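You operate a simulated robot arm through the tools that you are given. There is no shell and no other tool.

You are at the controls of a simulated two-armed robot. One attempt, no reset.

TASK
Scrub the burnt patch out of the tin tray.
Fine: soap the red brush on the green soap first. Put the brush back and the tray on the slat rack. Set down upright: red brush. What is to be rubbed or washed off counts as gone when no trace of it is left.

It is judged by the outcome, as a careful person would: the job done as asked, and still so three seconds after it is handed in. It fails if anything else is knocked over, pushed out of place, dropped, spilled or broken.

THE ROBOT
Two 7-joint arms with fingered hands on one trunk that stands fixed in place. Base frame: the origin is at the foot of the trunk, x ahead of it, y to its left, z up. Readings come in cm, rad, newtons and seconds.
The left shoulder is at [7, 16.9, 120.7], the right one opposite. With the tool pointing down near the work surface each hand reaches from about 10 to 68 cm from the base axis, measured 20 degrees to its own side. Payload 3.4 kg a hand.
The tool frame of a hand sits at the grasp point between the pads (the TCP): z along the fingers, y along the line on which they close. The tips reach 2.3 cm beyond it. The gripper opens to 11.6 cm; its body begins 6.5 cm behind the TCP. The gripper is a hand of 4 fingers: y runs from the thumb to the fingers, the wrist lies at [0, 0, -21.1] in the tool frame, and closing takes about 1.5 s.
Orientation is told as [roll, pitch, yaw] about the base's x, y, z axes, in that order, counted from this pose: with the fingers straight down and closing along the base's y, the tool's x points along the base's -x, its y along +y and its z along -z.

THE INTERFACE
- The arms move only by the tool jog_arm. It takes "left_motion", "right_motion" or both (then of equal length, played together; a hand with none holds still); each is text: rows parted by semicolons, each of 7 numbers parted by spaces: the shift along the base's x, y, z in units of 50 mm (1.0 is 50 mm), then the turn, a rotation vector about the base's x, y, z in units of 4 degrees (1.0 is 4 degrees), then the finger opening in mm, from 0 to 116. In form: x y z rx ry rz hand; .... A call has 1 to 20 rows; each row shifts and turns the commanded pose from where the row before left it. A call with a number of a shift or a turn outside -1 to 1 is refused whole. A row lasts 0.2 s, in which the tool goes at most 5 cm and 0.15 rad; a call with a longer step from one row to the next is refused whole, and so is a gripper value outside its range. A pose out of reach is approached as far as the arm can. The call stops where the force on the tool passes 40 N (or 10 N more than at its start, if that is more) or the arm is blocked; 0.2 s more then pass. The fingers move at their own pace (about 15.3 cm/s each) and stop on an object; they squeeze with about 24 N. The grip force told is the motor's: it shows also when the fingers shut on nothing. Time passes only in rows, and 0.2 s behind the last, so rows that do not move let the fingers close. It gives the time, the measured TCP pose, the force on the tool (base axes), the opening and the grip force at its end, in the units of the frame above (readings bear some noise), with the torque about the TCP (base axes, N m) and any sound that the robot's microphone picked up, and new pictures: "views" is both (left out), scene, wrist or none (wrist: the cameras of the hands that moved).
- Cameras (640 x 400 px; columns grow to the right, rows downward): "scene" is now at [12.18, 4.72, 143.39]; the picture's right is [0.53, -0.85, 0.00], its down [-0.52, -0.32, -0.79] and it looks along [0.67, 0.42, -0.61] (base axes); focal length 336 px, centre (320, 200). "left" rides on the left gripper at [-6.8, 0.1, -9] in its tool frame; the picture's right is [-0.01, -1.00, 0.00], its down [0.79, -0.01, -0.61] and it looks along [0.61, -0.01, 0.79] (tool axes); focal length 251 px, centre (320, 200). "right" rides on the right gripper at [6.8, 0.1, -9] in its tool frame; the picture's right is [-0.01, 1.00, 0.00], its down [-0.79, -0.01, -0.61] and it looks along [-0.61, -0.01, 0.80] (tool axes); focal length 251 px, centre (320, 200). There is no depth. A picture from a camera that has moved, and an enlarged one, comes with that camera's place and axes in the base frame and with its lens.
- raise_lower(by): slides the trunk up (or, below 0, down) by that many cm; the arms and the scene camera ride with it, the base frame stays. It gives what a move gives, with no picture.
- preshape(shape, hand): the hand has 4 fingers and takes this shape, open, in about a second: jaw (thumb against the fingers, like two jaws); tri (thumb and two fingers); tip (a fingertip pinch); poke (one finger out to press); point (the index stretched); flat (the hand flat); cup (the hand cupped); fist (a fist). The gripper value then closes the fingers along that shape, each until it touches; the sizes above hold for jaw. It gives what a move gives, with no picture.
- aim_head(pan, tilt): turns the head with the scene camera to pan (to the left, within 1.501 rad either way) and tilt (down, from -0.506 to 1.204), counted from straight ahead of the robot. It gives what a move gives, and a new picture of the scene camera.
- zoom(camera, box): a new picture of the part [left, top, right, bottom] of that camera's present view, enlarged. No time passes.
- sign_off(): hands the job in; it is judged then, once.

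Places have to be worked out from the pictures, the camera data and where the tool is seen. Open the grippers and draw the arms clear of the work before you hand the job in, unless the task says otherwise.

The tools are called as a command line: name --argument value ..., lists and objects as JSON in quotes. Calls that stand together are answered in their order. jog_arm: Moves the arms, as the interface text tells. Its arguments: {"type":"object","properties":{"left_motion":{"type":"string"},"right_motion":{"type":"string"},"views":{"type":"string","enum":["both","scene","wrist","none"]}},"required":[]} The other tools are called the same way: raise_lower (by) moves the trunk up or down; preshape (shape, hand) gives the hand a shape; aim_head (pan, tilt) turns the head that bears the scene camera; zoom (camera, box) takes an enlarged picture of a part of a camera's view; sign_off () hands the job in.

At the start:

```text
time_s: 0.0
left_eef_pos: [31.63, 42.19, 111.44]
left_tool_rot: [0.001, 0.001, -0.001]
left_contact_force: [-0.1, -0.8, 0.4]
left_ft_torque: [-0.03, -0.03, 0.0]
left_opening: 11.57
left_grasp_force: 0.1
left_shape: jaw
right_eef_pos: [56.86, 0.02, 116.74]
right_tool_rot: [0.0, -0.001, -0.001]
right_contact_force: [0.1, 0.0, -0.6]
right_ft_torque: [0.01, -0.01, -0.04]
right_opening: 11.59
right_grasp_force: 0.0
right_shape: jaw
trunk travel left (down, up): [-71.4, 22.6]
head pan, tilt (commanded): [0.557, 0.661]
```

scene: 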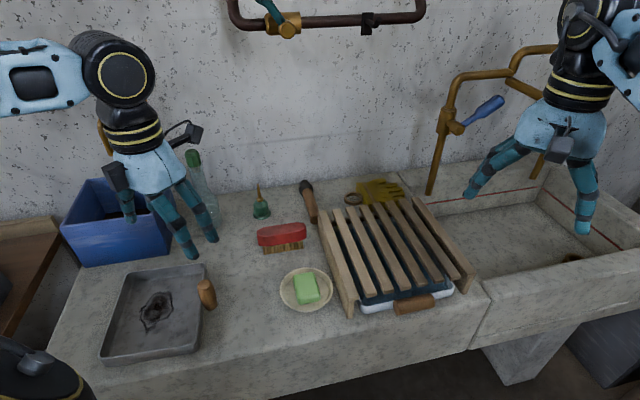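
right: 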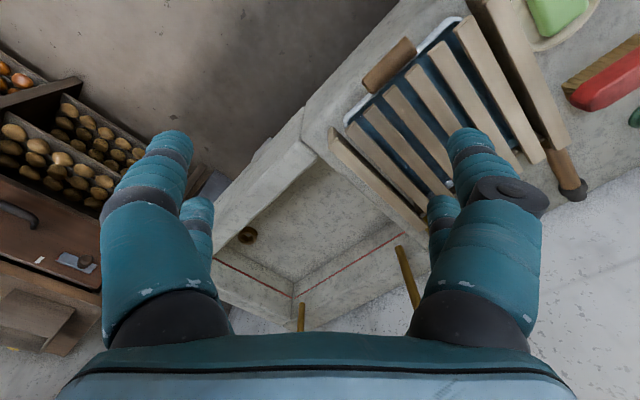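
left: 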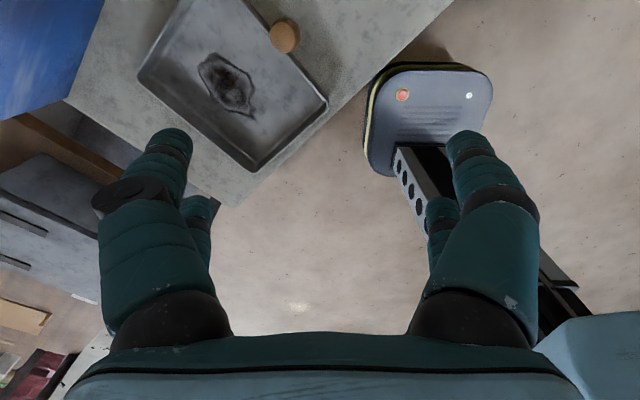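

The counter seems to sit at z≈85 cm, turned about 45° to the base. The tray is around [28,53], the brush around [56,43], the soap around [47,30] and the rack around [61,17]. I'll enlarge the pictures to see the objects better before moving.

zoom --camera "scene" --box '[220, 160, 360, 320]'

zoom --camera "scene" --box '[80, 240, 240, 380]'

zoom --camera "scene" --box '[300, 160, 500, 330]'

zoom --camera "left" --box '[100, 0, 400, 190]'

```text
2.50 times, centred on (290, 240) of scene
camera zoom: at [12.18, 4.72, 143.39], right [0.53, -0.85, 0.0], down [-0.52, -0.32, -0.79], along [0.67, 0.42, -0.61], focal length 840 px, centre (395, 100)
```

zoom: 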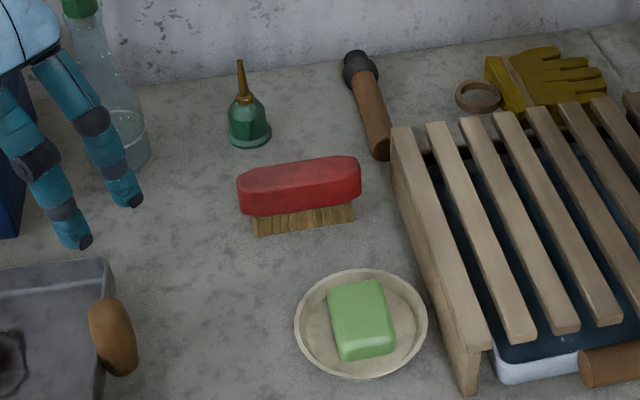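

```text
2.86 times, centred on (160, 310) of scene
camera zoom: at [12.18, 4.72, 143.39], right [0.53, -0.85, 0.0], down [-0.52, -0.32, -0.79], along [0.67, 0.42, -0.61], focal length 960 px, centre (777, -114)
```

zoom: 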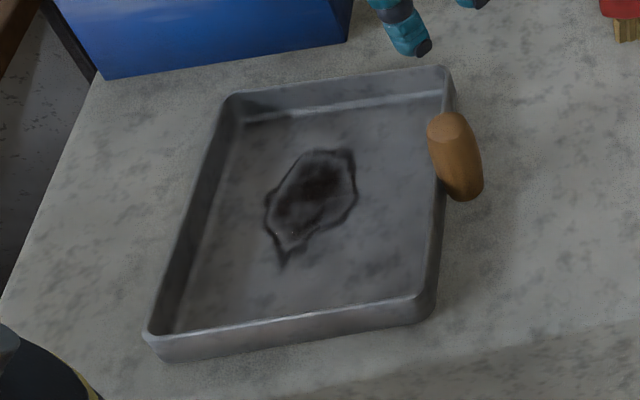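

```text
2.35 times, centred on (400, 245) of scene
camera zoom: at [12.18, 4.72, 143.39], right [0.53, -0.85, 0.0], down [-0.52, -0.32, -0.79], along [0.67, 0.42, -0.61], focal length 791 px, centre (132, 94)
```

zoom: 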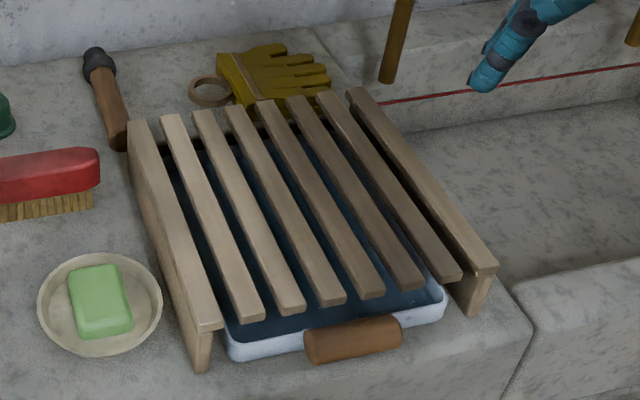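

```text
2.11 times, centred on (250, 95) of left
camera zoom: at [38.45, 42.26, 120.5], right [0.01, -1.0, 0.0], down [-0.79, -0.01, 0.61], along [-0.61, 0.0, -0.79], focal length 529 px, centre (467, 421)
```

zoom: 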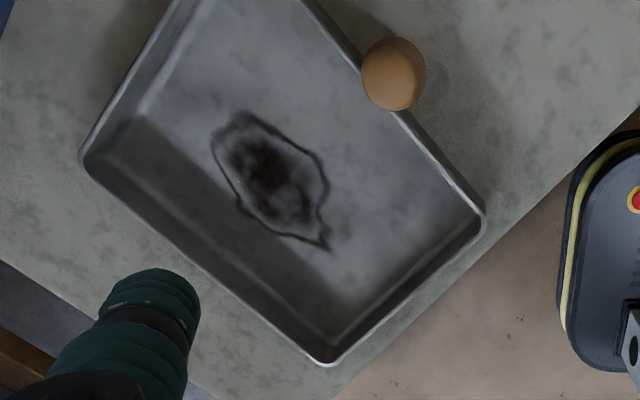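

From the two views, the tray rim looks to be at z≈84 and the counter a little lower. The tray's wooden knob seems to stand vertically. I'll move the left hand above the brush, which I put at [59,46], and turn it -45° so it closes across the brush and gives me a closer picture.

jog_arm --left_motion "0.45 0.06 -0.1 0 0 -0.94 116;0.45 0.06 -0.1 0 0 -0.94 116;0.45 0.06 -0.1 0 0 -0.94 116;0.45 0.06 -0.1 0 0 -0.94 116;0.45 0.06 -0.1 0 0 -0.94 116;0.45 0.06 -0.1 0 0 -0.94 116;0.45 0.06 -0.1 0 0 -0.94 116;0.45 0.06 -0.1 0 0 -0.94 116;0.45 0.06 -0.1 0 0 -0.94 116;0.45 0.06 -0.1 0 0 -0.94 116;0.45 0.06 -0.1 0 0 -0.94 116;0.45 0.06 -0.1 0 0 -0.94 116" --views "both"

```text
time_s: 2.6
left_eef_pos: [58.72, 45.76, 105.39]
left_tool_rot: [0.0, 0.0, -0.79]
left_contact_force: [0.4, 0.1, 0.5]
left_ft_torque: [0.04, -0.01, 0.0]
left_opening: 11.57
left_grasp_force: 0.0
left_shape: jaw
right_eef_pos: [56.99, -0.06, 116.79]
right_tool_rot: [0.0, 0.001, 0.0]
right_contact_force: [1.2, -0.7, -0.4]
right_ft_torque: [-0.01, 0.02, -0.01]
right_opening: 11.59
right_grasp_force: 0.0
right_shape: jaw
trunk travel left (down, up): [-71.4, 22.6]
head pan, tilt (commanded): [0.557, 0.661]
camera scene: at [12.37, 4.66, 143.37], right [0.53, -0.85, 0.0], down [-0.52, -0.32, -0.79], along [0.67, 0.42, -0.62], focal length 336 px, centre (320, 200)
camera left: at [63.61, 40.89, 114.56], right [-0.7, -0.71, 0.0], down [-0.56, 0.56, 0.61], along [-0.43, 0.43, -0.79], focal length 251 px, centre (320, 200)
```

scene: 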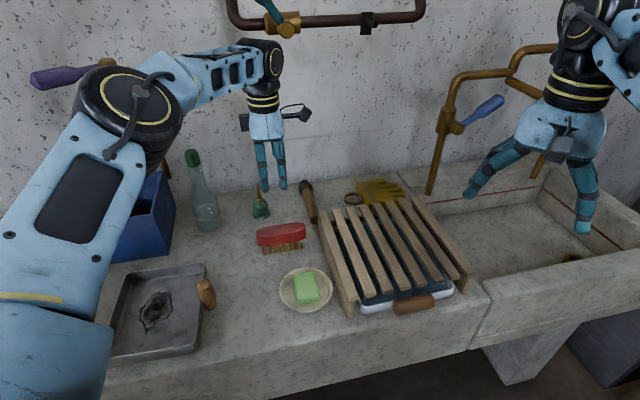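
left: 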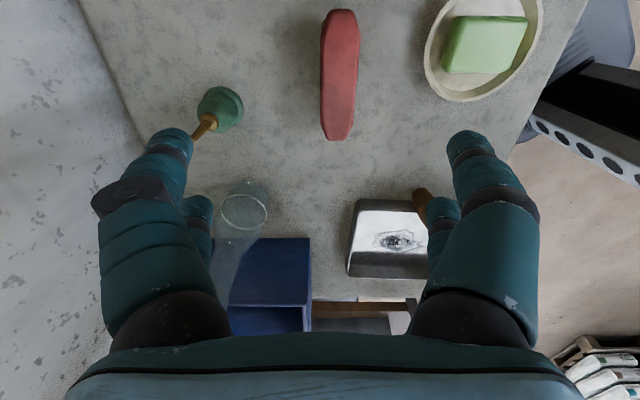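

Triangulating both pictures gives the brush centre near [58.0, 44.0] with its top at z≈87.6 and its long axis at about -43°. The soap top is near [49.5, 31.2, 84.8], the rack top is at z≈92.4, and the tray peg stands at [35.7, 46.1]. I'll go down part way over the brush to check the alignment.

jog_arm --left_motion "-0.035 -0.09 -0.52 0 0 0.125 80;-0.035 -0.09 -0.52 0 0 0.125 80;-0.035 -0.09 -0.52 0 0 0.125 80;-0.035 -0.09 -0.52 0 0 0.125 80" --views "both"

```text
time_s: 3.6
left_eef_pos: [57.22, 44.02, 95.28]
left_tool_rot: [0.003, -0.002, -0.754]
left_contact_force: [-0.7, 0.4, -0.2]
left_ft_torque: [-0.03, 0.04, 0.0]
left_opening: 8.06
left_grasp_force: 0.0
left_shape: jaw
left hand out of reach, approached as far as the arm can: row 4
right_eef_pos: [56.84, 0.06, 116.81]
right_tool_rot: [-0.001, 0.0, 0.0]
right_contact_force: [0.2, 0.2, 0.7]
right_ft_torque: [0.03, -0.03, 0.0]
right_opening: 11.59
right_grasp_force: 0.1
right_shape: jaw
trunk travel left (down, up): [-71.4, 22.6]
head pan, tilt (commanded): [0.557, 0.661]
camera scene: at [12.18, 4.78, 143.39], right [0.53, -0.85, 0.0], down [-0.52, -0.32, -0.79], along [0.67, 0.42, -0.61], focal length 336 px, centre (320, 200)
camera left: at [62.31, 39.44, 104.42], right [-0.68, -0.74, 0.0], down [-0.59, 0.54, 0.61], along [-0.44, 0.41, -0.8], focal length 251 px, centre (320, 200)
```

scene: 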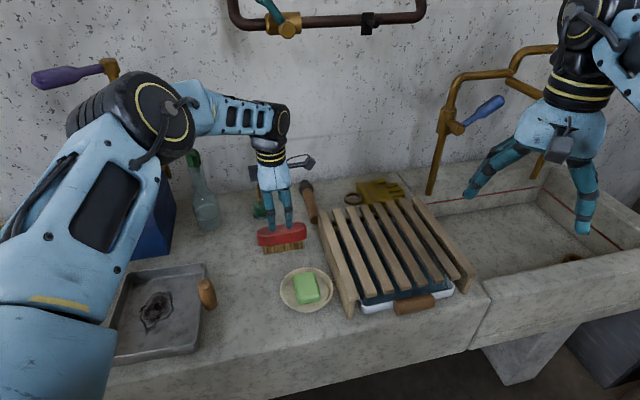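
left: 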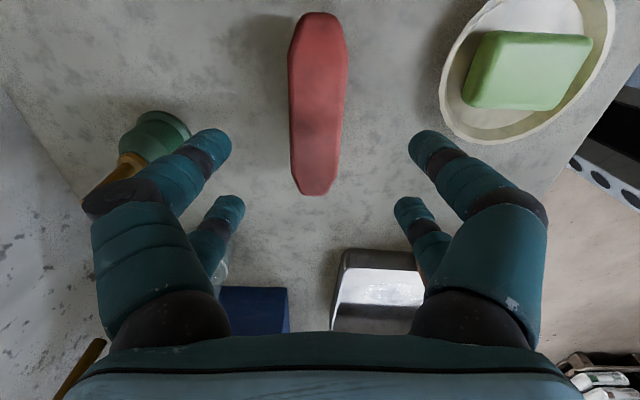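

Row 4 was at the edge of reach, though the brush lies centred between the fingers. I'll lift both hands and then lower the trunk about 12 cm so that the shoulders come to wrist height and the reach grows.

jog_arm --left_motion "-0.05 0 0.6 0 0 0 80;-0.05 0 0.6 0 0 0 80;-0.05 0 0.6 0 0 0 80" --right_motion "-0.5 -0.3 0.6 0 0 0 116;-0.5 -0.3 0.6 0 0 0 116;-0.5 -0.3 0.6 0 0 0 116" --views "none"

raise_lower --by -12

```text
time_s: 4.4
left_eef_pos: [56.48, 43.83, 104.35]
left_tool_rot: [0.002, -0.001, -0.755]
left_contact_force: [-0.9, 0.0, -0.4]
left_ft_torque: [0.03, -0.01, -0.02]
left_opening: 8.01
left_grasp_force: 0.1
left_shape: jaw
right_eef_pos: [49.14, -4.37, 125.74]
right_tool_rot: [0.0, -0.002, 0.0]
right_contact_force: [-0.5, 0.4, 0.6]
right_ft_torque: [0.01, 0.02, 0.01]
right_opening: 11.61
right_grasp_force: 0.1
right_shape: jaw
trunk travel left (down, up): [-71.4, 22.6]
head pan, tilt (commanded): [0.557, 0.661]
```

```text
time_s: 5.9
left_eef_pos: [56.52, 43.79, 92.33]
left_tool_rot: [-0.001, 0.0, -0.752]
left_contact_force: [0.2, 0.3, 0.5]
left_ft_torque: [-0.02, 0.04, -0.01]
left_opening: 8.03
left_grasp_force: 0.0
left_shape: jaw
right_eef_pos: [49.3, -4.29, 113.64]
right_tool_rot: [0.001, -0.001, -0.001]
right_contact_force: [-0.8, -0.5, 0.1]
right_ft_torque: [0.04, -0.01, -0.04]
right_opening: 11.59
right_grasp_force: 0.1
right_shape: jaw
trunk travel left (down, up): [-59.4, 34.6]
head pan, tilt (commanded): [0.557, 0.661]
```

The left hand is at [56.5, 43.8, 92.3] after the trunk came down. I'll shift it over the brush centre and lower it to about z=89.5, then check.

jog_arm --left_motion "0.12 0 -0.2 0 0 0 80;0.1 0 -0.2 0 0 0 80;0 0 -0.15 0 0 0 80" --views "both"

```text
time_s: 6.7
left_eef_pos: [57.7, 43.79, 89.6]
left_tool_rot: [0.0, 0.001, -0.754]
left_contact_force: [0.6, 1.2, 0.6]
left_ft_torque: [0.05, -0.04, 0.0]
left_opening: 8.03
left_grasp_force: 0.1
left_shape: jaw
right_eef_pos: [49.22, -4.41, 113.7]
right_tool_rot: [0.0, 0.001, 0.001]
right_contact_force: [0.4, -0.3, -0.1]
right_ft_torque: [0.01, 0.01, -0.01]
right_opening: 11.62
right_grasp_force: 0.1
right_shape: jaw
trunk travel left (down, up): [-59.4, 34.6]
head pan, tilt (commanded): [0.557, 0.661]
camera scene: at [12.17, 4.74, 131.39], right [0.53, -0.85, 0.0], down [-0.52, -0.32, -0.79], along [0.67, 0.42, -0.61], focal length 336 px, centre (320, 200)
camera left: at [62.68, 39.3, 98.65], right [-0.68, -0.74, 0.0], down [-0.58, 0.54, 0.61], along [-0.45, 0.41, -0.8], focal length 251 px, centre (320, 200)
```

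scene: 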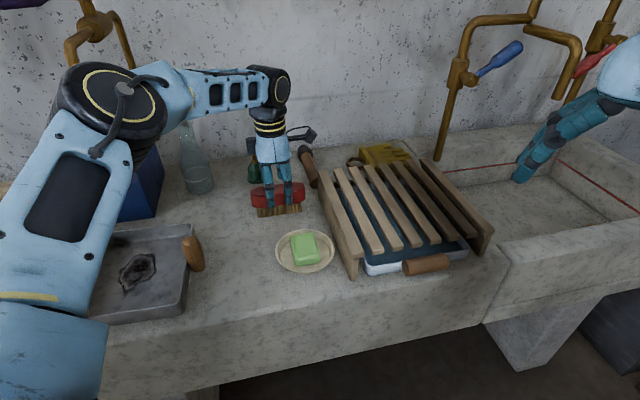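
left: 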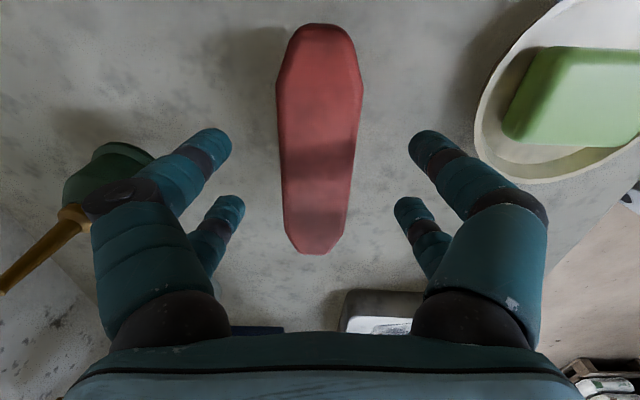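

The brush is centred between the fingers, but the green oil can is near the outer finger. I'll enlarge the scene and left pictures to check the clearance before the last descent.

zoom --camera "scene" --box '[220, 100, 350, 230]'

zoom --camera "left" --box '[0, 100, 260, 320]'

```text
3.08 times, centred on (285, 165) of scene
camera zoom: at [12.17, 4.74, 131.39], right [0.53, -0.85, 0.0], down [-0.52, -0.32, -0.79], along [0.67, 0.42, -0.61], focal length 1034 px, centre (428, 308)
```

zoom: 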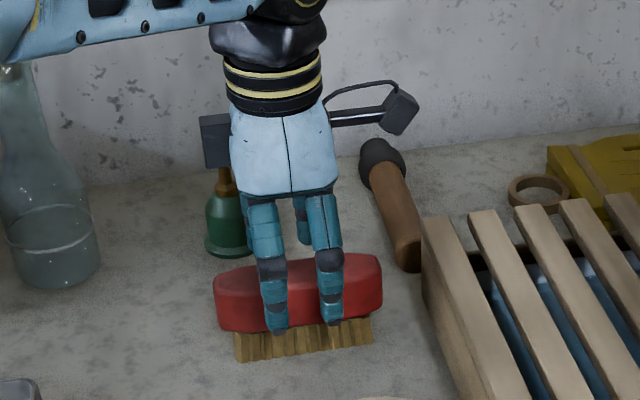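

```text
1.82 times, centred on (130, 210) of left
camera zoom: at [62.68, 39.3, 98.65], right [-0.68, -0.74, 0.0], down [-0.58, 0.54, 0.61], along [-0.45, 0.41, -0.8], focal length 457 px, centre (666, 182)
```

zoom: 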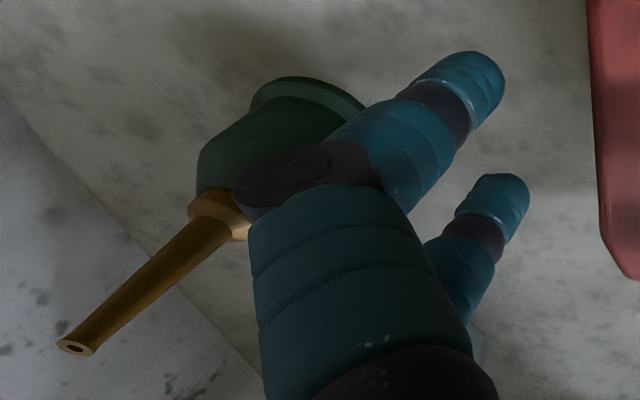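

The oil can works out at about [65.9, 58.3], some 16 cm behind the brush, so there is enough room. I'll descend to z≈86.9 and close on the red block.

jog_arm --left_motion "0 0.02 -0.18 0 0 0 80;0 0.02 -0.18 0 0 0 80;0 0 -0.18 0 0 0 80;0 0 0 0 0 0 30;0 0 0 0 0 0 20;0 0 0 0 0 0 20;0 0 0 0 0 0 20;0 0 0 0 0 0 20;0 0 0 0 0 0 20" --views "both"

```text
time_s: 8.7
left_eef_pos: [57.53, 44.1, 86.7]
left_tool_rot: [0.0, 0.002, -0.755]
left_contact_force: [0.4, -0.2, 0.1]
left_ft_torque: [0.01, -0.01, 0.01]
left_opening: 2.98
left_grasp_force: 23.9
left_shape: jaw
right_eef_pos: [49.34, -4.41, 113.65]
right_tool_rot: [0.001, 0.0, 0.0]
right_contact_force: [-0.1, -0.5, -0.6]
right_ft_torque: [-0.01, -0.04, 0.01]
right_opening: 11.58
right_grasp_force: 0.0
right_shape: jaw
trunk travel left (down, up): [-59.4, 34.6]
head pan, tilt (commanded): [0.557, 0.661]
camera scene: at [12.21, 4.74, 131.38], right [0.53, -0.85, 0.0], down [-0.52, -0.32, -0.79], along [0.67, 0.42, -0.61], focal length 336 px, centre (320, 200)
camera left: at [62.66, 39.46, 95.88], right [-0.68, -0.74, 0.0], down [-0.58, 0.54, 0.61], along [-0.45, 0.41, -0.79], focal length 251 px, centre (320, 200)
```

scene: 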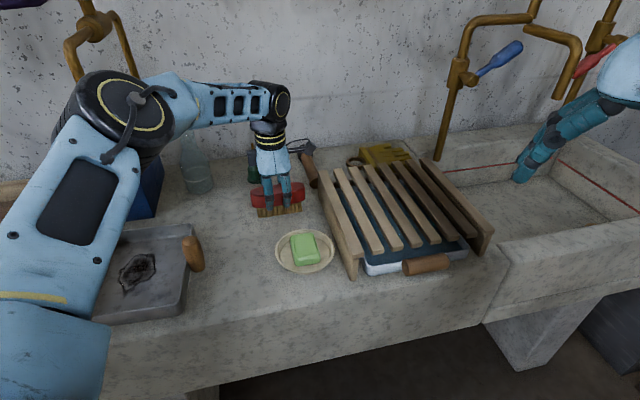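
left: 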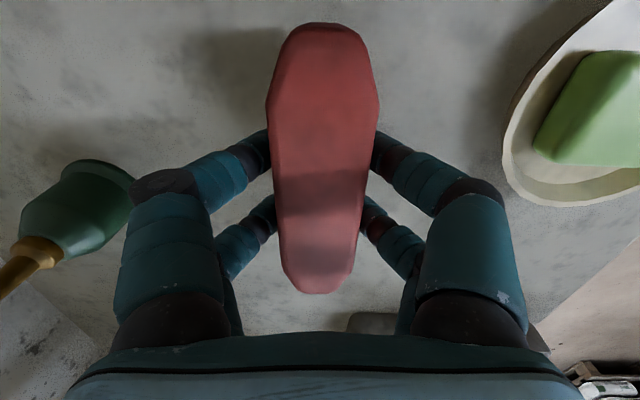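

The fingers hold the block at 3.0 cm with 24 N. I'll note this grasp pose, [57.5, 44.1, 86.7] at yaw -0.755, for putting the brush back, and lift straight up.

jog_arm --left_motion "0 0 0.3 0 0 0 20;0 0 0.4 0 0 0 20;0 0 0.5 0 0 0 20;0 0 0.4 0 0 0 20" --views "both"

```text
time_s: 9.7
left_eef_pos: [57.61, 43.89, 94.86]
left_tool_rot: [0.001, 0.002, -0.754]
left_contact_force: [-0.5, 0.0, -2.4]
left_ft_torque: [0.01, 0.0, 0.0]
left_opening: 2.97
left_grasp_force: 24.0
left_shape: jaw
right_eef_pos: [49.36, -4.44, 113.67]
right_tool_rot: [-0.001, -0.001, -0.001]
right_contact_force: [-0.4, -0.8, 0.1]
right_ft_torque: [0.01, -0.02, 0.0]
right_opening: 11.59
right_grasp_force: 0.1
right_shape: jaw
trunk travel left (down, up): [-59.4, 34.6]
head pan, tilt (commanded): [0.557, 0.661]
camera scene: at [12.18, 4.71, 131.38], right [0.53, -0.85, 0.0], down [-0.52, -0.32, -0.79], along [0.67, 0.42, -0.61], focal length 336 px, centre (320, 200)
camera left: at [62.64, 39.4, 104.0], right [-0.68, -0.74, 0.0], down [-0.58, 0.54, 0.61], along [-0.45, 0.41, -0.8], focal length 251 px, centre (320, 200)
```

scene: 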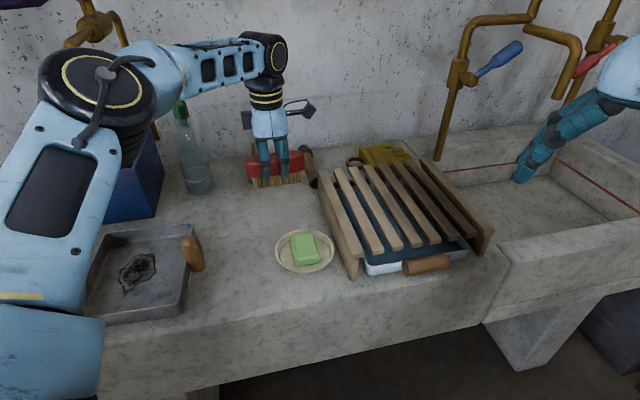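
left: 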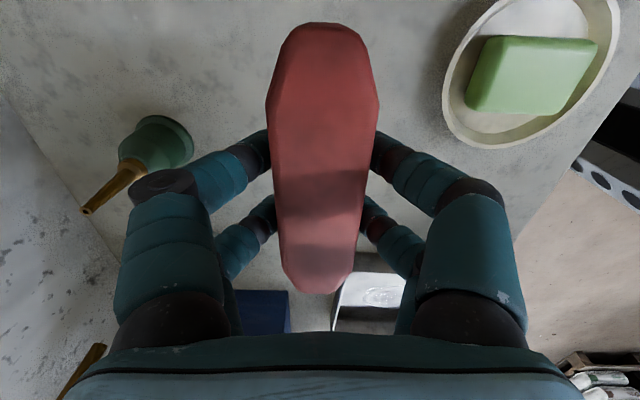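

The brush is held firmly and weighs about 0.2 kg. The soap dish sits close to the rack side, so I need to know the dish rim and soap heights before choosing how to approach. I'll enlarge both views.

zoom --camera "left" --box '[420, 0, 640, 160]'

zoom --camera "scene" --box '[260, 200, 380, 290]'

```text
2.50 times, centred on (530, 80) of left
camera zoom: at [62.64, 39.4, 104.0], right [-0.68, -0.74, 0.0], down [-0.58, 0.54, 0.61], along [-0.45, 0.41, -0.8], focal length 629 px, centre (-205, 500)
```

zoom: 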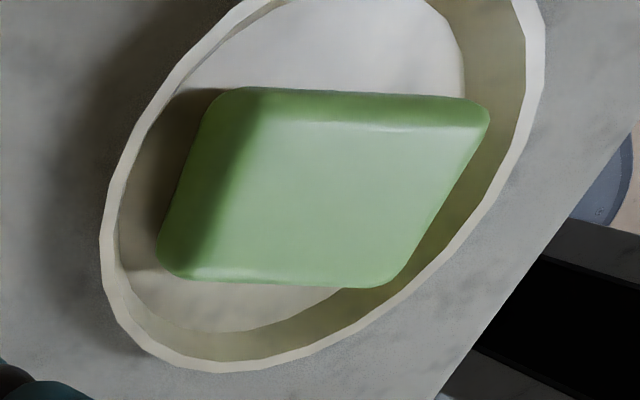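

```text
4.44 times, centred on (320, 245) of scene
camera zoom: at [12.18, 4.71, 131.38], right [0.53, -0.85, 0.0], down [-0.52, -0.32, -0.79], along [0.67, 0.42, -0.61], focal length 1493 px, centre (320, 0)
```

zoom: 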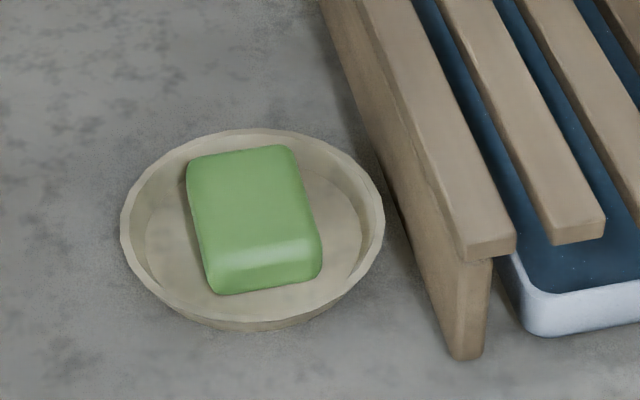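

Triangulated from both views, the soap centre is about [49.5, 31.3] with its top at z≈84.7. The dish rim is at about 84.0, and the overhanging rack slat is 5.2 cm to the right of the soap. I'll bring the brush over the soap, shifted 2 cm left along the counter so its right end stays clear of the rack.

jog_arm --left_motion "-0.32 -0.373 -0.05 0 0 0 20;-0.32 -0.373 -0.1 0 0 0 20;-0.32 -0.373 -0.1 0 0 0 20;-0.32 -0.373 -0.1 0 0 0 20;-0.32 -0.373 -0.1 0 0 0 20;-0.32 -0.373 -0.1 0 0 0 20" --views "both"

zoom --camera "scene" --box '[230, 160, 390, 300]'

```text
time_s: 11.1
left_eef_pos: [47.88, 32.93, 92.01]
left_tool_rot: [-0.001, 0.0, -0.752]
left_contact_force: [-0.3, 1.0, -2.1]
left_ft_torque: [0.02, -0.01, 0.0]
left_opening: 2.99
left_grasp_force: 23.7
left_shape: jaw
right_eef_pos: [49.22, -4.34, 113.67]
right_tool_rot: [-0.001, -0.002, 0.0]
right_contact_force: [0.2, 0.1, -0.1]
right_ft_torque: [0.02, -0.04, -0.03]
right_opening: 11.6
right_grasp_force: 0.0
right_shape: jaw
trunk travel left (down, up): [-59.4, 34.6]
head pan, tilt (commanded): [0.557, 0.661]
camera scene: at [12.16, 4.69, 131.39], right [0.53, -0.85, 0.0], down [-0.52, -0.32, -0.79], along [0.67, 0.42, -0.61], focal length 336 px, centre (320, 200)
camera left: at [53.07, 28.29, 101.1], right [-0.68, -0.74, 0.0], down [-0.59, 0.54, 0.61], along [-0.45, 0.41, -0.79], focal length 251 px, centre (320, 200)
```

scene: 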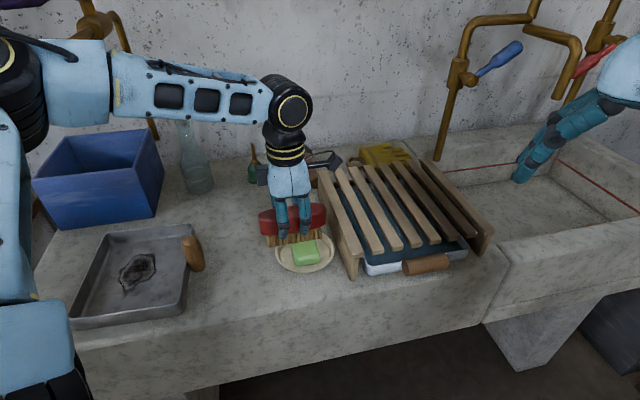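
left: 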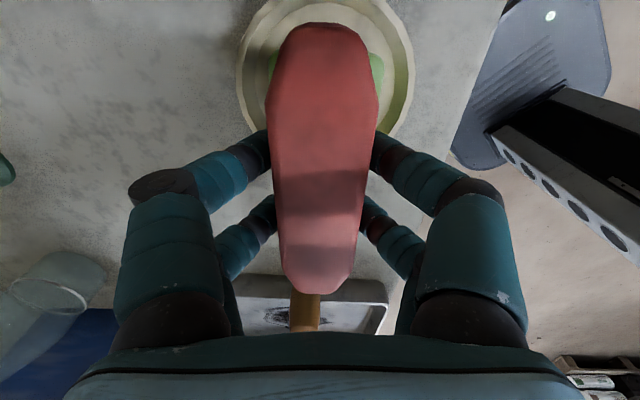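

```text
2.86 times, centred on (310, 230) of scene
camera zoom: at [12.16, 4.69, 131.39], right [0.53, -0.85, 0.0], down [-0.52, -0.32, -0.79], along [0.67, 0.42, -0.61], focal length 960 px, centre (349, 114)
```

zoom: 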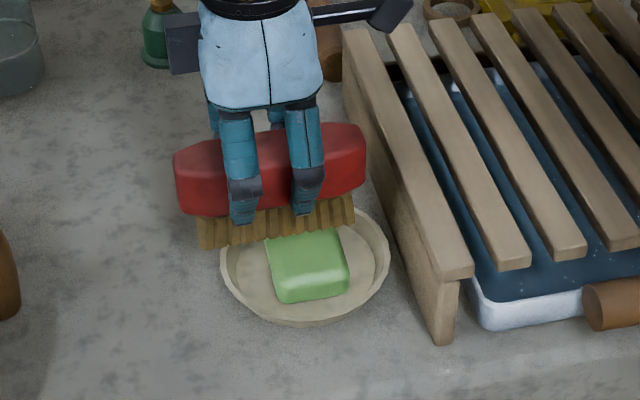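

The brush is over the soap and clear of the rack. I'll lower it slowly and watch for the first contact force.

jog_arm --left_motion "0.01 -0.03 -0.1 0 0 0 20;0 0 -0.1 0 0 0 20;0 0 -0.1 0 0 0 20;0 0 -0.1 0 0 0 20" --views "none"

jog_arm --left_motion "0 0 -0.05 0 0 0 20;0 0 -0.05 0 0 0 20" --views "scene"

```text
time_s: 12.1
left_eef_pos: [48.06, 32.8, 89.92]
left_tool_rot: [0.0, 0.001, -0.754]
left_contact_force: [0.3, 0.1, -1.7]
left_ft_torque: [0.01, 0.01, -0.01]
left_opening: 2.97
left_grasp_force: 24.0
left_shape: jaw
right_eef_pos: [49.26, -4.33, 113.69]
right_tool_rot: [0.001, -0.001, 0.0]
right_contact_force: [0.2, -0.1, 0.4]
right_ft_torque: [0.0, 0.01, -0.01]
right_opening: 11.58
right_grasp_force: 0.1
right_shape: jaw
trunk travel left (down, up): [-59.4, 34.6]
head pan, tilt (commanded): [0.557, 0.661]
```

```text
time_s: 12.7
left_eef_pos: [48.05, 32.72, 89.7]
left_tool_rot: [0.003, -0.001, -0.754]
left_contact_force: [0.9, 2.0, 11.8]
left_ft_torque: [0.04, -0.02, -0.02]
left_opening: 3.02
left_grasp_force: 23.7
left_shape: jaw
right_eef_pos: [49.11, -4.45, 113.79]
right_tool_rot: [-0.001, -0.001, 0.002]
right_contact_force: [0.2, 0.9, -0.4]
right_ft_torque: [0.01, -0.04, 0.0]
right_opening: 11.58
right_grasp_force: 0.1
right_shape: jaw
trunk travel left (down, up): [-59.4, 34.6]
head pan, tilt (commanded): [0.557, 0.661]
camera scene: at [12.04, 4.65, 131.43], right [0.53, -0.85, 0.0], down [-0.52, -0.32, -0.79], along [0.67, 0.42, -0.61], focal length 336 px, centre (320, 200)
```

scene: 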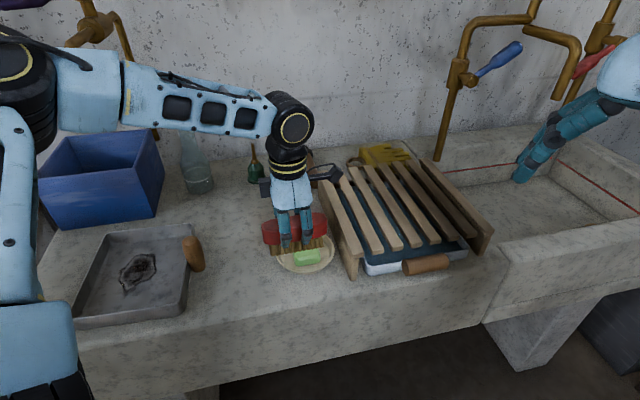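

Contact at TCP z≈89.7, with about 13 N measured. I'll ease off slightly and rub the bristles over the soap with short light strokes along the soap's length.

jog_arm --left_motion "0 0 0.03 0 0 0 20;0.068 0.073 0 0 0 0 20;0.068 0.073 0 0 0 0 20;-0.068 -0.073 0 0 0 0 20;-0.068 -0.073 0 0 0 0 20;-0.068 -0.073 0 0 0 0 20;-0.068 -0.073 0 0 0 0 20;0.068 0.073 0 0 0 0 20;0.068 0.073 0 0 0 0 20;0.068 0.073 0 0 0 0 20;0.068 0.073 0 0 0 0 20;-0.068 -0.073 0 0 0 0 20;-0.068 -0.073 0 0 0 0 20" --views "both"

zoom --camera "scene" --box '[230, 160, 390, 300]'

```text
time_s: 15.5
left_eef_pos: [47.98, 32.76, 89.75]
left_tool_rot: [0.001, -0.001, -0.756]
left_contact_force: [1.1, 1.5, 3.2]
left_ft_torque: [0.01, -0.07, 0.04]
left_opening: 2.98
left_grasp_force: 23.8
left_shape: jaw
right_eef_pos: [49.26, -4.4, 113.65]
right_tool_rot: [0.0, 0.001, 0.001]
right_contact_force: [0.4, 0.6, 0.4]
right_ft_torque: [0.01, 0.0, 0.01]
right_opening: 11.57
right_grasp_force: 0.1
right_shape: jaw
trunk travel left (down, up): [-59.4, 34.6]
head pan, tilt (commanded): [0.557, 0.661]
camera scene: at [12.14, 4.69, 131.39], right [0.53, -0.85, 0.0], down [-0.52, -0.32, -0.79], along [0.67, 0.42, -0.61], focal length 336 px, centre (320, 200)
camera left: at [53.06, 28.1, 98.84], right [-0.68, -0.74, 0.0], down [-0.58, 0.54, 0.61], along [-0.45, 0.41, -0.79], focal length 251 px, centre (320, 200)
```

scene: 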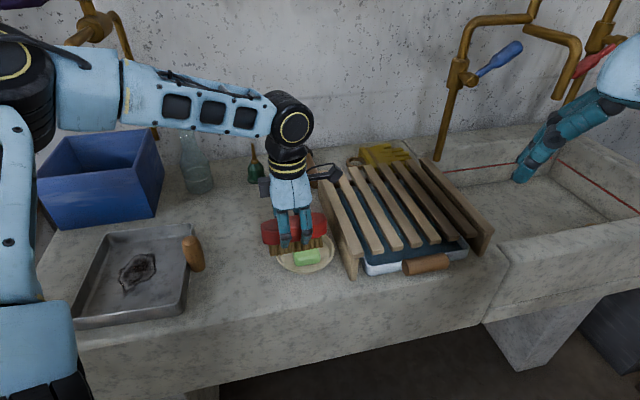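
left: 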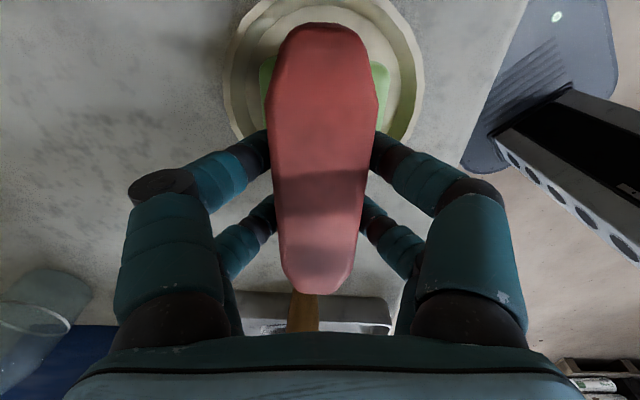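

```text
2.86 times, centred on (310, 230) of scene
camera zoom: at [12.14, 4.69, 131.39], right [0.53, -0.85, 0.0], down [-0.52, -0.32, -0.79], along [0.67, 0.42, -0.61], focal length 960 px, centre (349, 114)
```

zoom: 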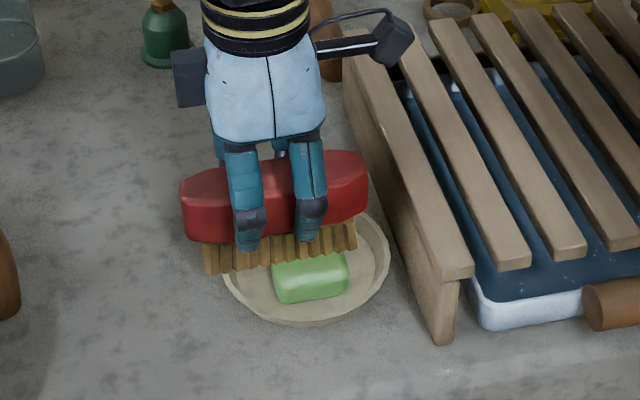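

The soap and dish have stayed put, with a contact of about 5 N. I'll rub a bit longer at slightly more pressure, then lift and inspect the bristles.

jog_arm --left_motion "0 0 -0.012 0 0 0 20;0.08 0.086 0 0 0 0 20;0.08 0.086 0 0 0 0 20;-0.08 -0.086 0 0 0 0 20;-0.08 -0.086 0 0 0 0 20;-0.08 -0.086 0 0 0 0 20;-0.08 -0.086 0 0 0 0 20;0.08 0.086 0 0 0 0 20;0.08 0.086 0 0 0 0 20;0.08 0.086 0 0 0 0 20;0.08 0.086 0 0 0 0 20;-0.08 -0.086 0 0 0 0 20;-0.08 -0.086 0 0 0 0 20;-0.08 -0.086 0 0 0 0 20;-0.08 -0.086 0 0 0 0 20;0.08 0.086 0 0 0 0 20;0.08 0.086 0 0 0 0 20" --views "none"

jog_arm --left_motion "0 0 0.1 0 0 0 20;0 0 0.3 0 0 0 20;0 0 0.4 0 0 0 20;0 0 0.4 0 0 0 20" --views "both"

zoom --camera "scene" --box '[230, 140, 390, 280]'

```text
time_s: 19.1
left_eef_pos: [47.87, 32.55, 89.75]
left_tool_rot: [0.001, 0.001, -0.753]
left_contact_force: [-1.1, -2.3, 3.9]
left_ft_torque: [-0.04, 0.01, 0.0]
left_opening: 2.98
left_grasp_force: 24.0
left_shape: jaw
right_eef_pos: [49.19, -4.64, 113.63]
right_tool_rot: [0.0, 0.001, 0.001]
right_contact_force: [0.8, -0.2, -0.4]
right_ft_torque: [-0.01, -0.03, 0.01]
right_opening: 11.59
right_grasp_force: 0.1
right_shape: jaw
trunk travel left (down, up): [-59.4, 34.6]
head pan, tilt (commanded): [0.557, 0.661]
```

```text
time_s: 20.1
left_eef_pos: [48.27, 32.84, 95.69]
left_tool_rot: [0.001, 0.0, -0.753]
left_contact_force: [-1.0, -0.4, -1.4]
left_ft_torque: [-0.02, 0.02, -0.03]
left_opening: 2.99
left_grasp_force: 23.4
left_shape: jaw
right_eef_pos: [49.19, -4.42, 113.63]
right_tool_rot: [-0.001, 0.0, 0.0]
right_contact_force: [0.0, 0.3, -0.7]
right_ft_torque: [-0.02, 0.01, -0.01]
right_opening: 11.58
right_grasp_force: 0.0
right_shape: jaw
trunk travel left (down, up): [-59.4, 34.6]
head pan, tilt (commanded): [0.557, 0.661]
camera scene: at [12.17, 4.7, 131.38], right [0.53, -0.85, 0.0], down [-0.52, -0.32, -0.79], along [0.67, 0.42, -0.61], focal length 336 px, centre (320, 200)
camera left: at [53.21, 28.19, 104.76], right [-0.68, -0.74, 0.0], down [-0.58, 0.54, 0.61], along [-0.45, 0.41, -0.79], focal length 251 px, centre (320, 200)
```

scene: 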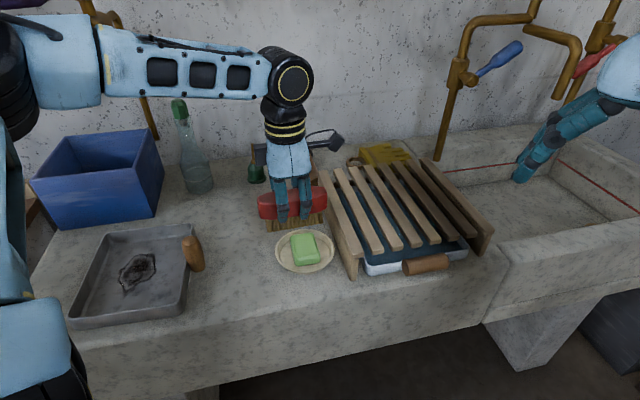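
left: 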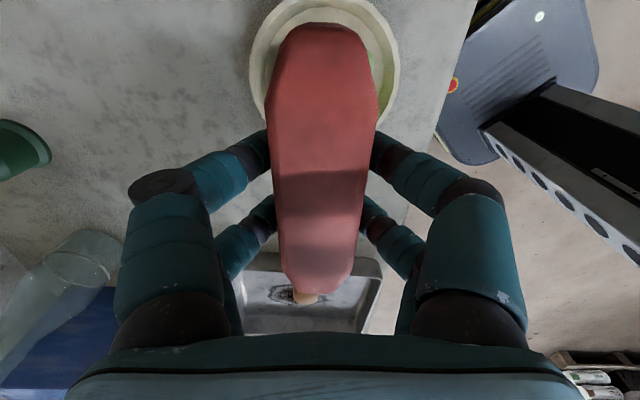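

```text
2.86 times, centred on (310, 210) of scene
camera zoom: at [12.17, 4.7, 131.38], right [0.53, -0.85, 0.0], down [-0.52, -0.32, -0.79], along [0.67, 0.42, -0.61], focal length 960 px, centre (349, 171)
```

zoom: 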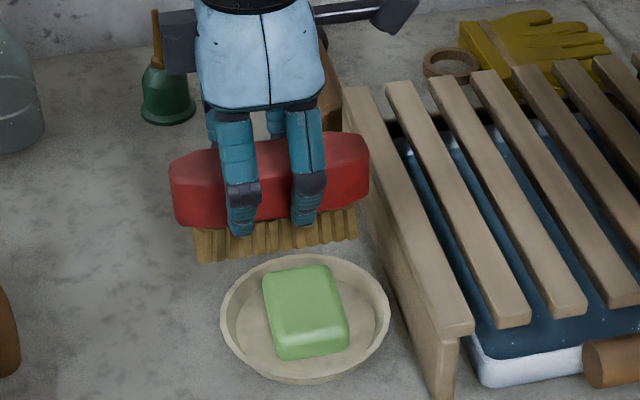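

The soap and dish are undisturbed after the rubbing. Next I'll carry the brush high over the tray's peg to the burnt patch, around [29, 54].

jog_arm --left_motion "0 0 0.4 0 0 0 20;-0.38 0.42 0.1 0 0 0 20;-0.38 0.42 0 0 0 0 20;-0.38 0.42 0 0 0 0 20;-0.38 0.42 0 0 0 0 20;-0.38 0.42 0 0 0 0 20;-0.38 0.42 0 0 0 0 20;-0.38 0.42 0 0 0 0 20;-0.38 0.42 0 0 0 0 20;-0.38 0.42 0 0 0 0 20;-0.38 0.42 0 0 0 0 20" --views "both"

aim_head --pan 0.95 --tilt 0.75

```text
time_s: 22.5
left_eef_pos: [29.03, 53.81, 98.08]
left_tool_rot: [0.001, -0.002, -0.755]
left_contact_force: [0.1, -0.1, -1.6]
left_ft_torque: [0.04, 0.05, 0.0]
left_opening: 2.95
left_grasp_force: 23.9
left_shape: jaw
right_eef_pos: [49.25, -4.4, 113.69]
right_tool_rot: [0.0, 0.001, 0.001]
right_contact_force: [-0.8, 0.3, 0.3]
right_ft_torque: [0.01, 0.02, 0.02]
right_opening: 11.6
right_grasp_force: 0.1
right_shape: jaw
trunk travel left (down, up): [-59.4, 34.6]
head pan, tilt (commanded): [0.557, 0.661]
camera scene: at [12.11, 4.78, 131.39], right [0.53, -0.85, 0.0], down [-0.52, -0.32, -0.79], along [0.67, 0.42, -0.61], focal length 336 px, centre (320, 200)
camera left: at [34.0, 49.16, 107.22], right [-0.68, -0.73, 0.0], down [-0.58, 0.54, 0.61], along [-0.45, 0.41, -0.8], focal length 251 px, centre (320, 200)
```

scene: 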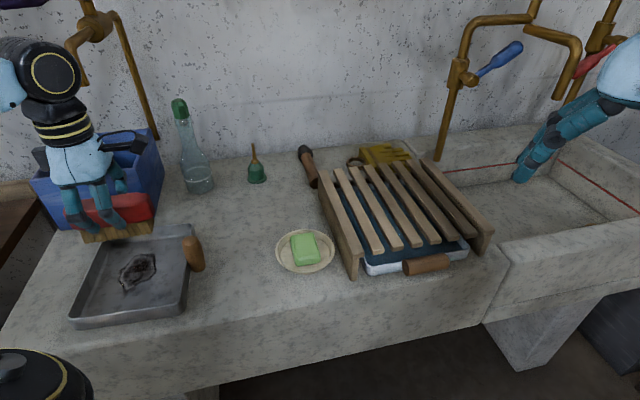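
left: 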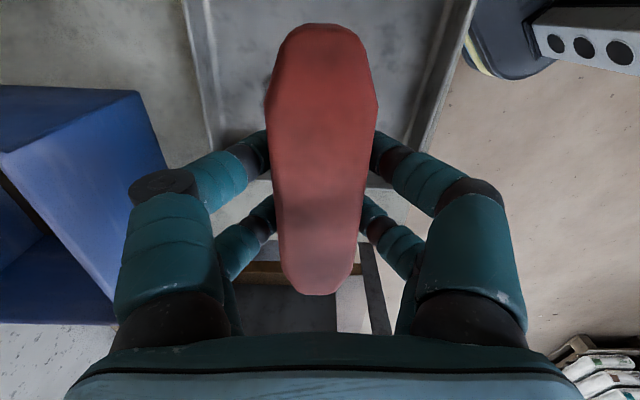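

```text
time_s: 23.4
left_eef_pos: [29.06, 53.69, 98.02]
left_tool_rot: [0.001, 0.0, -0.754]
left_contact_force: [-0.1, -0.4, -2.8]
left_ft_torque: [0.03, 0.01, 0.01]
left_opening: 2.98
left_grasp_force: 24.5
left_shape: jaw
right_eef_pos: [49.2, -4.42, 113.59]
right_tool_rot: [0.0, 0.0, 0.002]
right_contact_force: [-0.1, -0.8, 1.1]
right_ft_torque: [-0.02, -0.01, -0.01]
right_opening: 11.59
right_grasp_force: 0.0
right_shape: jaw
trunk travel left (down, up): [-59.4, 34.6]
head pan, tilt (commanded): [0.949, 0.75]
camera scene: at [9.69, 6.91, 130.63], right [0.81, -0.58, 0.0], down [-0.4, -0.55, -0.73], along [0.43, 0.59, -0.68], focal length 336 px, centre (320, 200)
```

scene: 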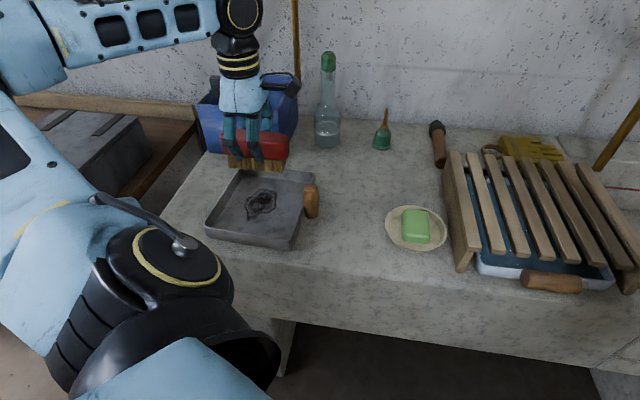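

The brush is now near the tray in the re-aimed view. I'll enlarge the tray to place the patch and tray precisely.

zoom --camera "scene" --box '[190, 120, 340, 260]'

zoom --camera "left" --box '[160, 0, 500, 200]'

```text
2.86 times, centred on (265, 190) of scene
camera zoom: at [9.69, 6.91, 130.63], right [0.81, -0.58, 0.0], down [-0.4, -0.55, -0.73], along [0.43, 0.59, -0.68], focal length 960 px, centre (477, 229)
```

zoom: 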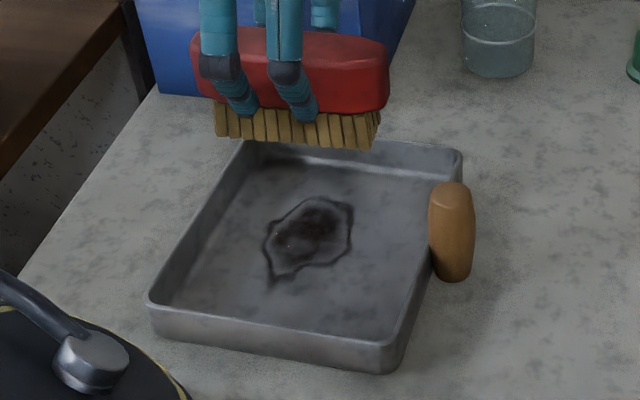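

```text
1.88 times, centred on (330, 100) of left
camera zoom: at [34.1, 49.1, 107.22], right [-0.68, -0.74, 0.0], down [-0.58, 0.54, 0.61], along [-0.45, 0.41, -0.79], focal length 473 px, centre (301, 388)
```

zoom: 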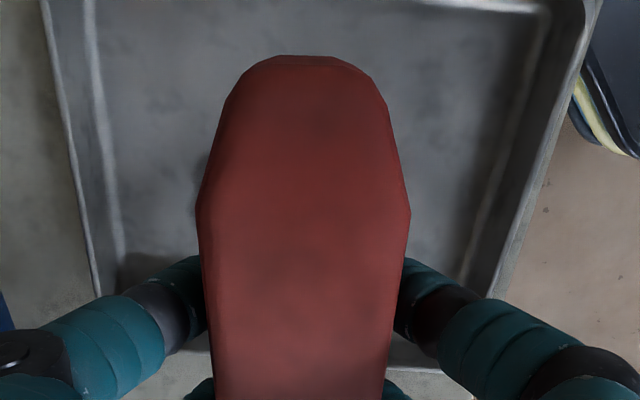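

The patch spans about 10 cm along the tray's long axis and 6.5 cm across, centred near [29.3, 54.9]. The brush already lies across it, so one sweep direction covers everything. I'll position and lower the brush into the tray, slowing down near contact at TCP z≈87.8.

jog_arm --left_motion "0.04 0.23 -0.2 0 0 0 20;0 0 -0.4 0 0 0 20;0 0 -0.4 0 0 0 20;0 0 -0.4 0 0 0 20;0 0 -0.3 0 0 0 20" --views "both"

zoom --camera "scene" --box '[190, 120, 340, 260]'

```text
time_s: 24.6
left_eef_pos: [29.39, 54.83, 89.59]
left_tool_rot: [0.0, 0.0, -0.755]
left_contact_force: [0.2, 0.7, -2.1]
left_ft_torque: [-0.02, 0.03, 0.01]
left_opening: 2.99
left_grasp_force: 23.7
left_shape: jaw
right_eef_pos: [49.32, -4.28, 113.73]
right_tool_rot: [-0.001, 0.0, 0.0]
right_contact_force: [0.6, 0.1, 0.6]
right_ft_torque: [0.01, 0.02, -0.02]
right_opening: 11.61
right_grasp_force: 0.1
right_shape: jaw
trunk travel left (down, up): [-59.4, 34.6]
head pan, tilt (commanded): [0.949, 0.75]
camera scene: at [9.68, 6.93, 130.63], right [0.81, -0.58, 0.0], down [-0.4, -0.55, -0.73], along [0.43, 0.59, -0.68], focal length 336 px, centre (320, 200)
camera left: at [34.28, 50.26, 98.78], right [-0.68, -0.74, 0.0], down [-0.59, 0.54, 0.61], along [-0.45, 0.41, -0.8], focal length 251 px, centre (320, 200)
```

scene: 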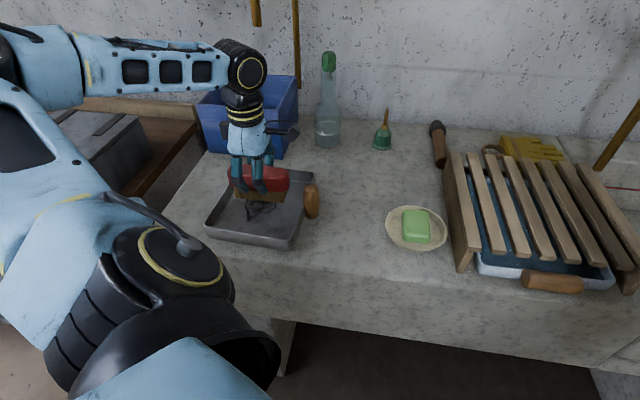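
left: 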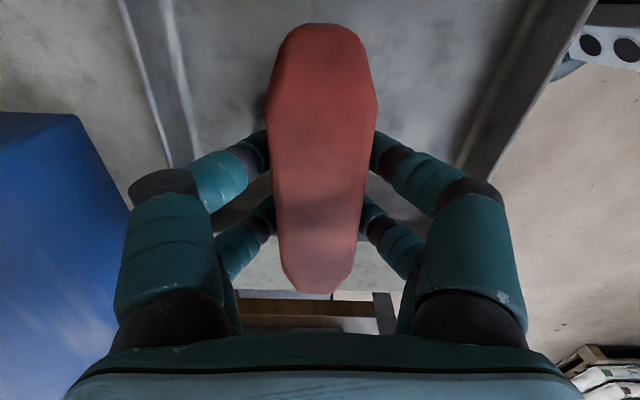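

```text
2.86 times, centred on (265, 190) of scene
camera zoom: at [9.68, 6.93, 130.63], right [0.81, -0.58, 0.0], down [-0.4, -0.55, -0.73], along [0.43, 0.59, -0.68], focal length 960 px, centre (477, 229)
```

zoom: 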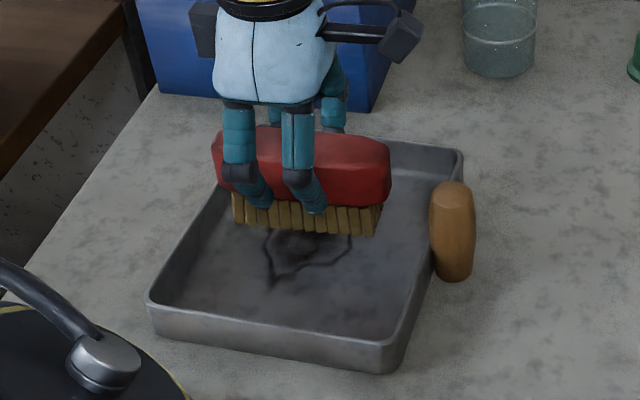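

The brush is inside the tray with its bottom just above the floor. I'll descend in small steps to find contact.

jog_arm --left_motion "0 0 -0.1 0 0 0 20;0 0 -0.1 0 0 0 20;0 0 -0.08 0 0 0 20" --views "none"

jog_arm --left_motion "0 0 -0.05 0 0 0 20;0 0 -0.03 0 0 0 20" --views "none"

```text
time_s: 25.4
left_eef_pos: [29.28, 54.93, 88.19]
left_tool_rot: [0.0, -0.001, -0.754]
left_contact_force: [0.3, -0.2, -1.6]
left_ft_torque: [0.02, 0.04, -0.02]
left_opening: 2.97
left_grasp_force: 23.8
left_shape: jaw
right_eef_pos: [49.29, -4.31, 113.64]
right_tool_rot: [0.0, 0.0, 0.001]
right_contact_force: [-0.2, -0.1, -0.2]
right_ft_torque: [-0.04, -0.01, -0.04]
right_opening: 11.59
right_grasp_force: 0.1
right_shape: jaw
trunk travel left (down, up): [-59.4, 34.6]
head pan, tilt (commanded): [0.949, 0.75]
```

```text
time_s: 26.0
left_eef_pos: [29.17, 55.07, 87.82]
left_tool_rot: [0.0, -0.001, -0.755]
left_contact_force: [0.5, 0.8, -2.4]
left_ft_torque: [0.0, 0.02, 0.01]
left_opening: 2.98
left_grasp_force: 23.4
left_shape: jaw
right_eef_pos: [49.35, -4.37, 113.65]
right_tool_rot: [0.0, -0.001, -0.001]
right_contact_force: [-0.5, -0.2, 0.1]
right_ft_torque: [0.02, 0.01, 0.0]
right_opening: 11.6
right_grasp_force: 0.1
right_shape: jaw
trunk travel left (down, up): [-59.4, 34.6]
head pan, tilt (commanded): [0.949, 0.75]
```

No contact yet at 87.8. The brush on the bare counter corresponds to TCP 86.7, so the tray floor should be just above that. I'll continue in finer steps.

jog_arm --left_motion "0 0 -0.04 0 0 0 20;0 0 -0.03 0 0 0 20;0 0 -0.03 0 0 0 20" --views "none"

jog_arm --left_motion "0 0 -0.03 0 0 0 20;0 0 -0.02 0 0 0 20" --views "none"

```text
time_s: 26.8
left_eef_pos: [29.31, 55.0, 87.26]
left_tool_rot: [0.0, 0.001, -0.754]
left_contact_force: [0.1, 0.0, -1.8]
left_ft_torque: [0.01, 0.0, -0.01]
left_opening: 2.97
left_grasp_force: 24.1
left_shape: jaw
right_eef_pos: [49.25, -4.34, 113.66]
right_tool_rot: [0.0, 0.002, 0.0]
right_contact_force: [-0.2, -0.3, 0.7]
right_ft_torque: [-0.03, 0.0, 0.02]
right_opening: 11.57
right_grasp_force: 0.0
right_shape: jaw
trunk travel left (down, up): [-59.4, 34.6]
head pan, tilt (commanded): [0.949, 0.75]
```

```text
time_s: 27.4
left_eef_pos: [29.22, 54.86, 87.17]
left_tool_rot: [0.002, -0.001, -0.754]
left_contact_force: [0.6, 0.3, 0.5]
left_ft_torque: [-0.03, -0.06, 0.01]
left_opening: 2.98
left_grasp_force: 24.0
left_shape: jaw
right_eef_pos: [49.29, -4.38, 113.62]
right_tool_rot: [0.002, 0.001, 0.0]
right_contact_force: [-0.5, -0.7, -0.2]
right_ft_torque: [0.04, -0.01, -0.01]
right_opening: 11.58
right_grasp_force: 0.0
right_shape: jaw
trunk travel left (down, up): [-59.4, 34.6]
head pan, tilt (commanded): [0.949, 0.75]
```

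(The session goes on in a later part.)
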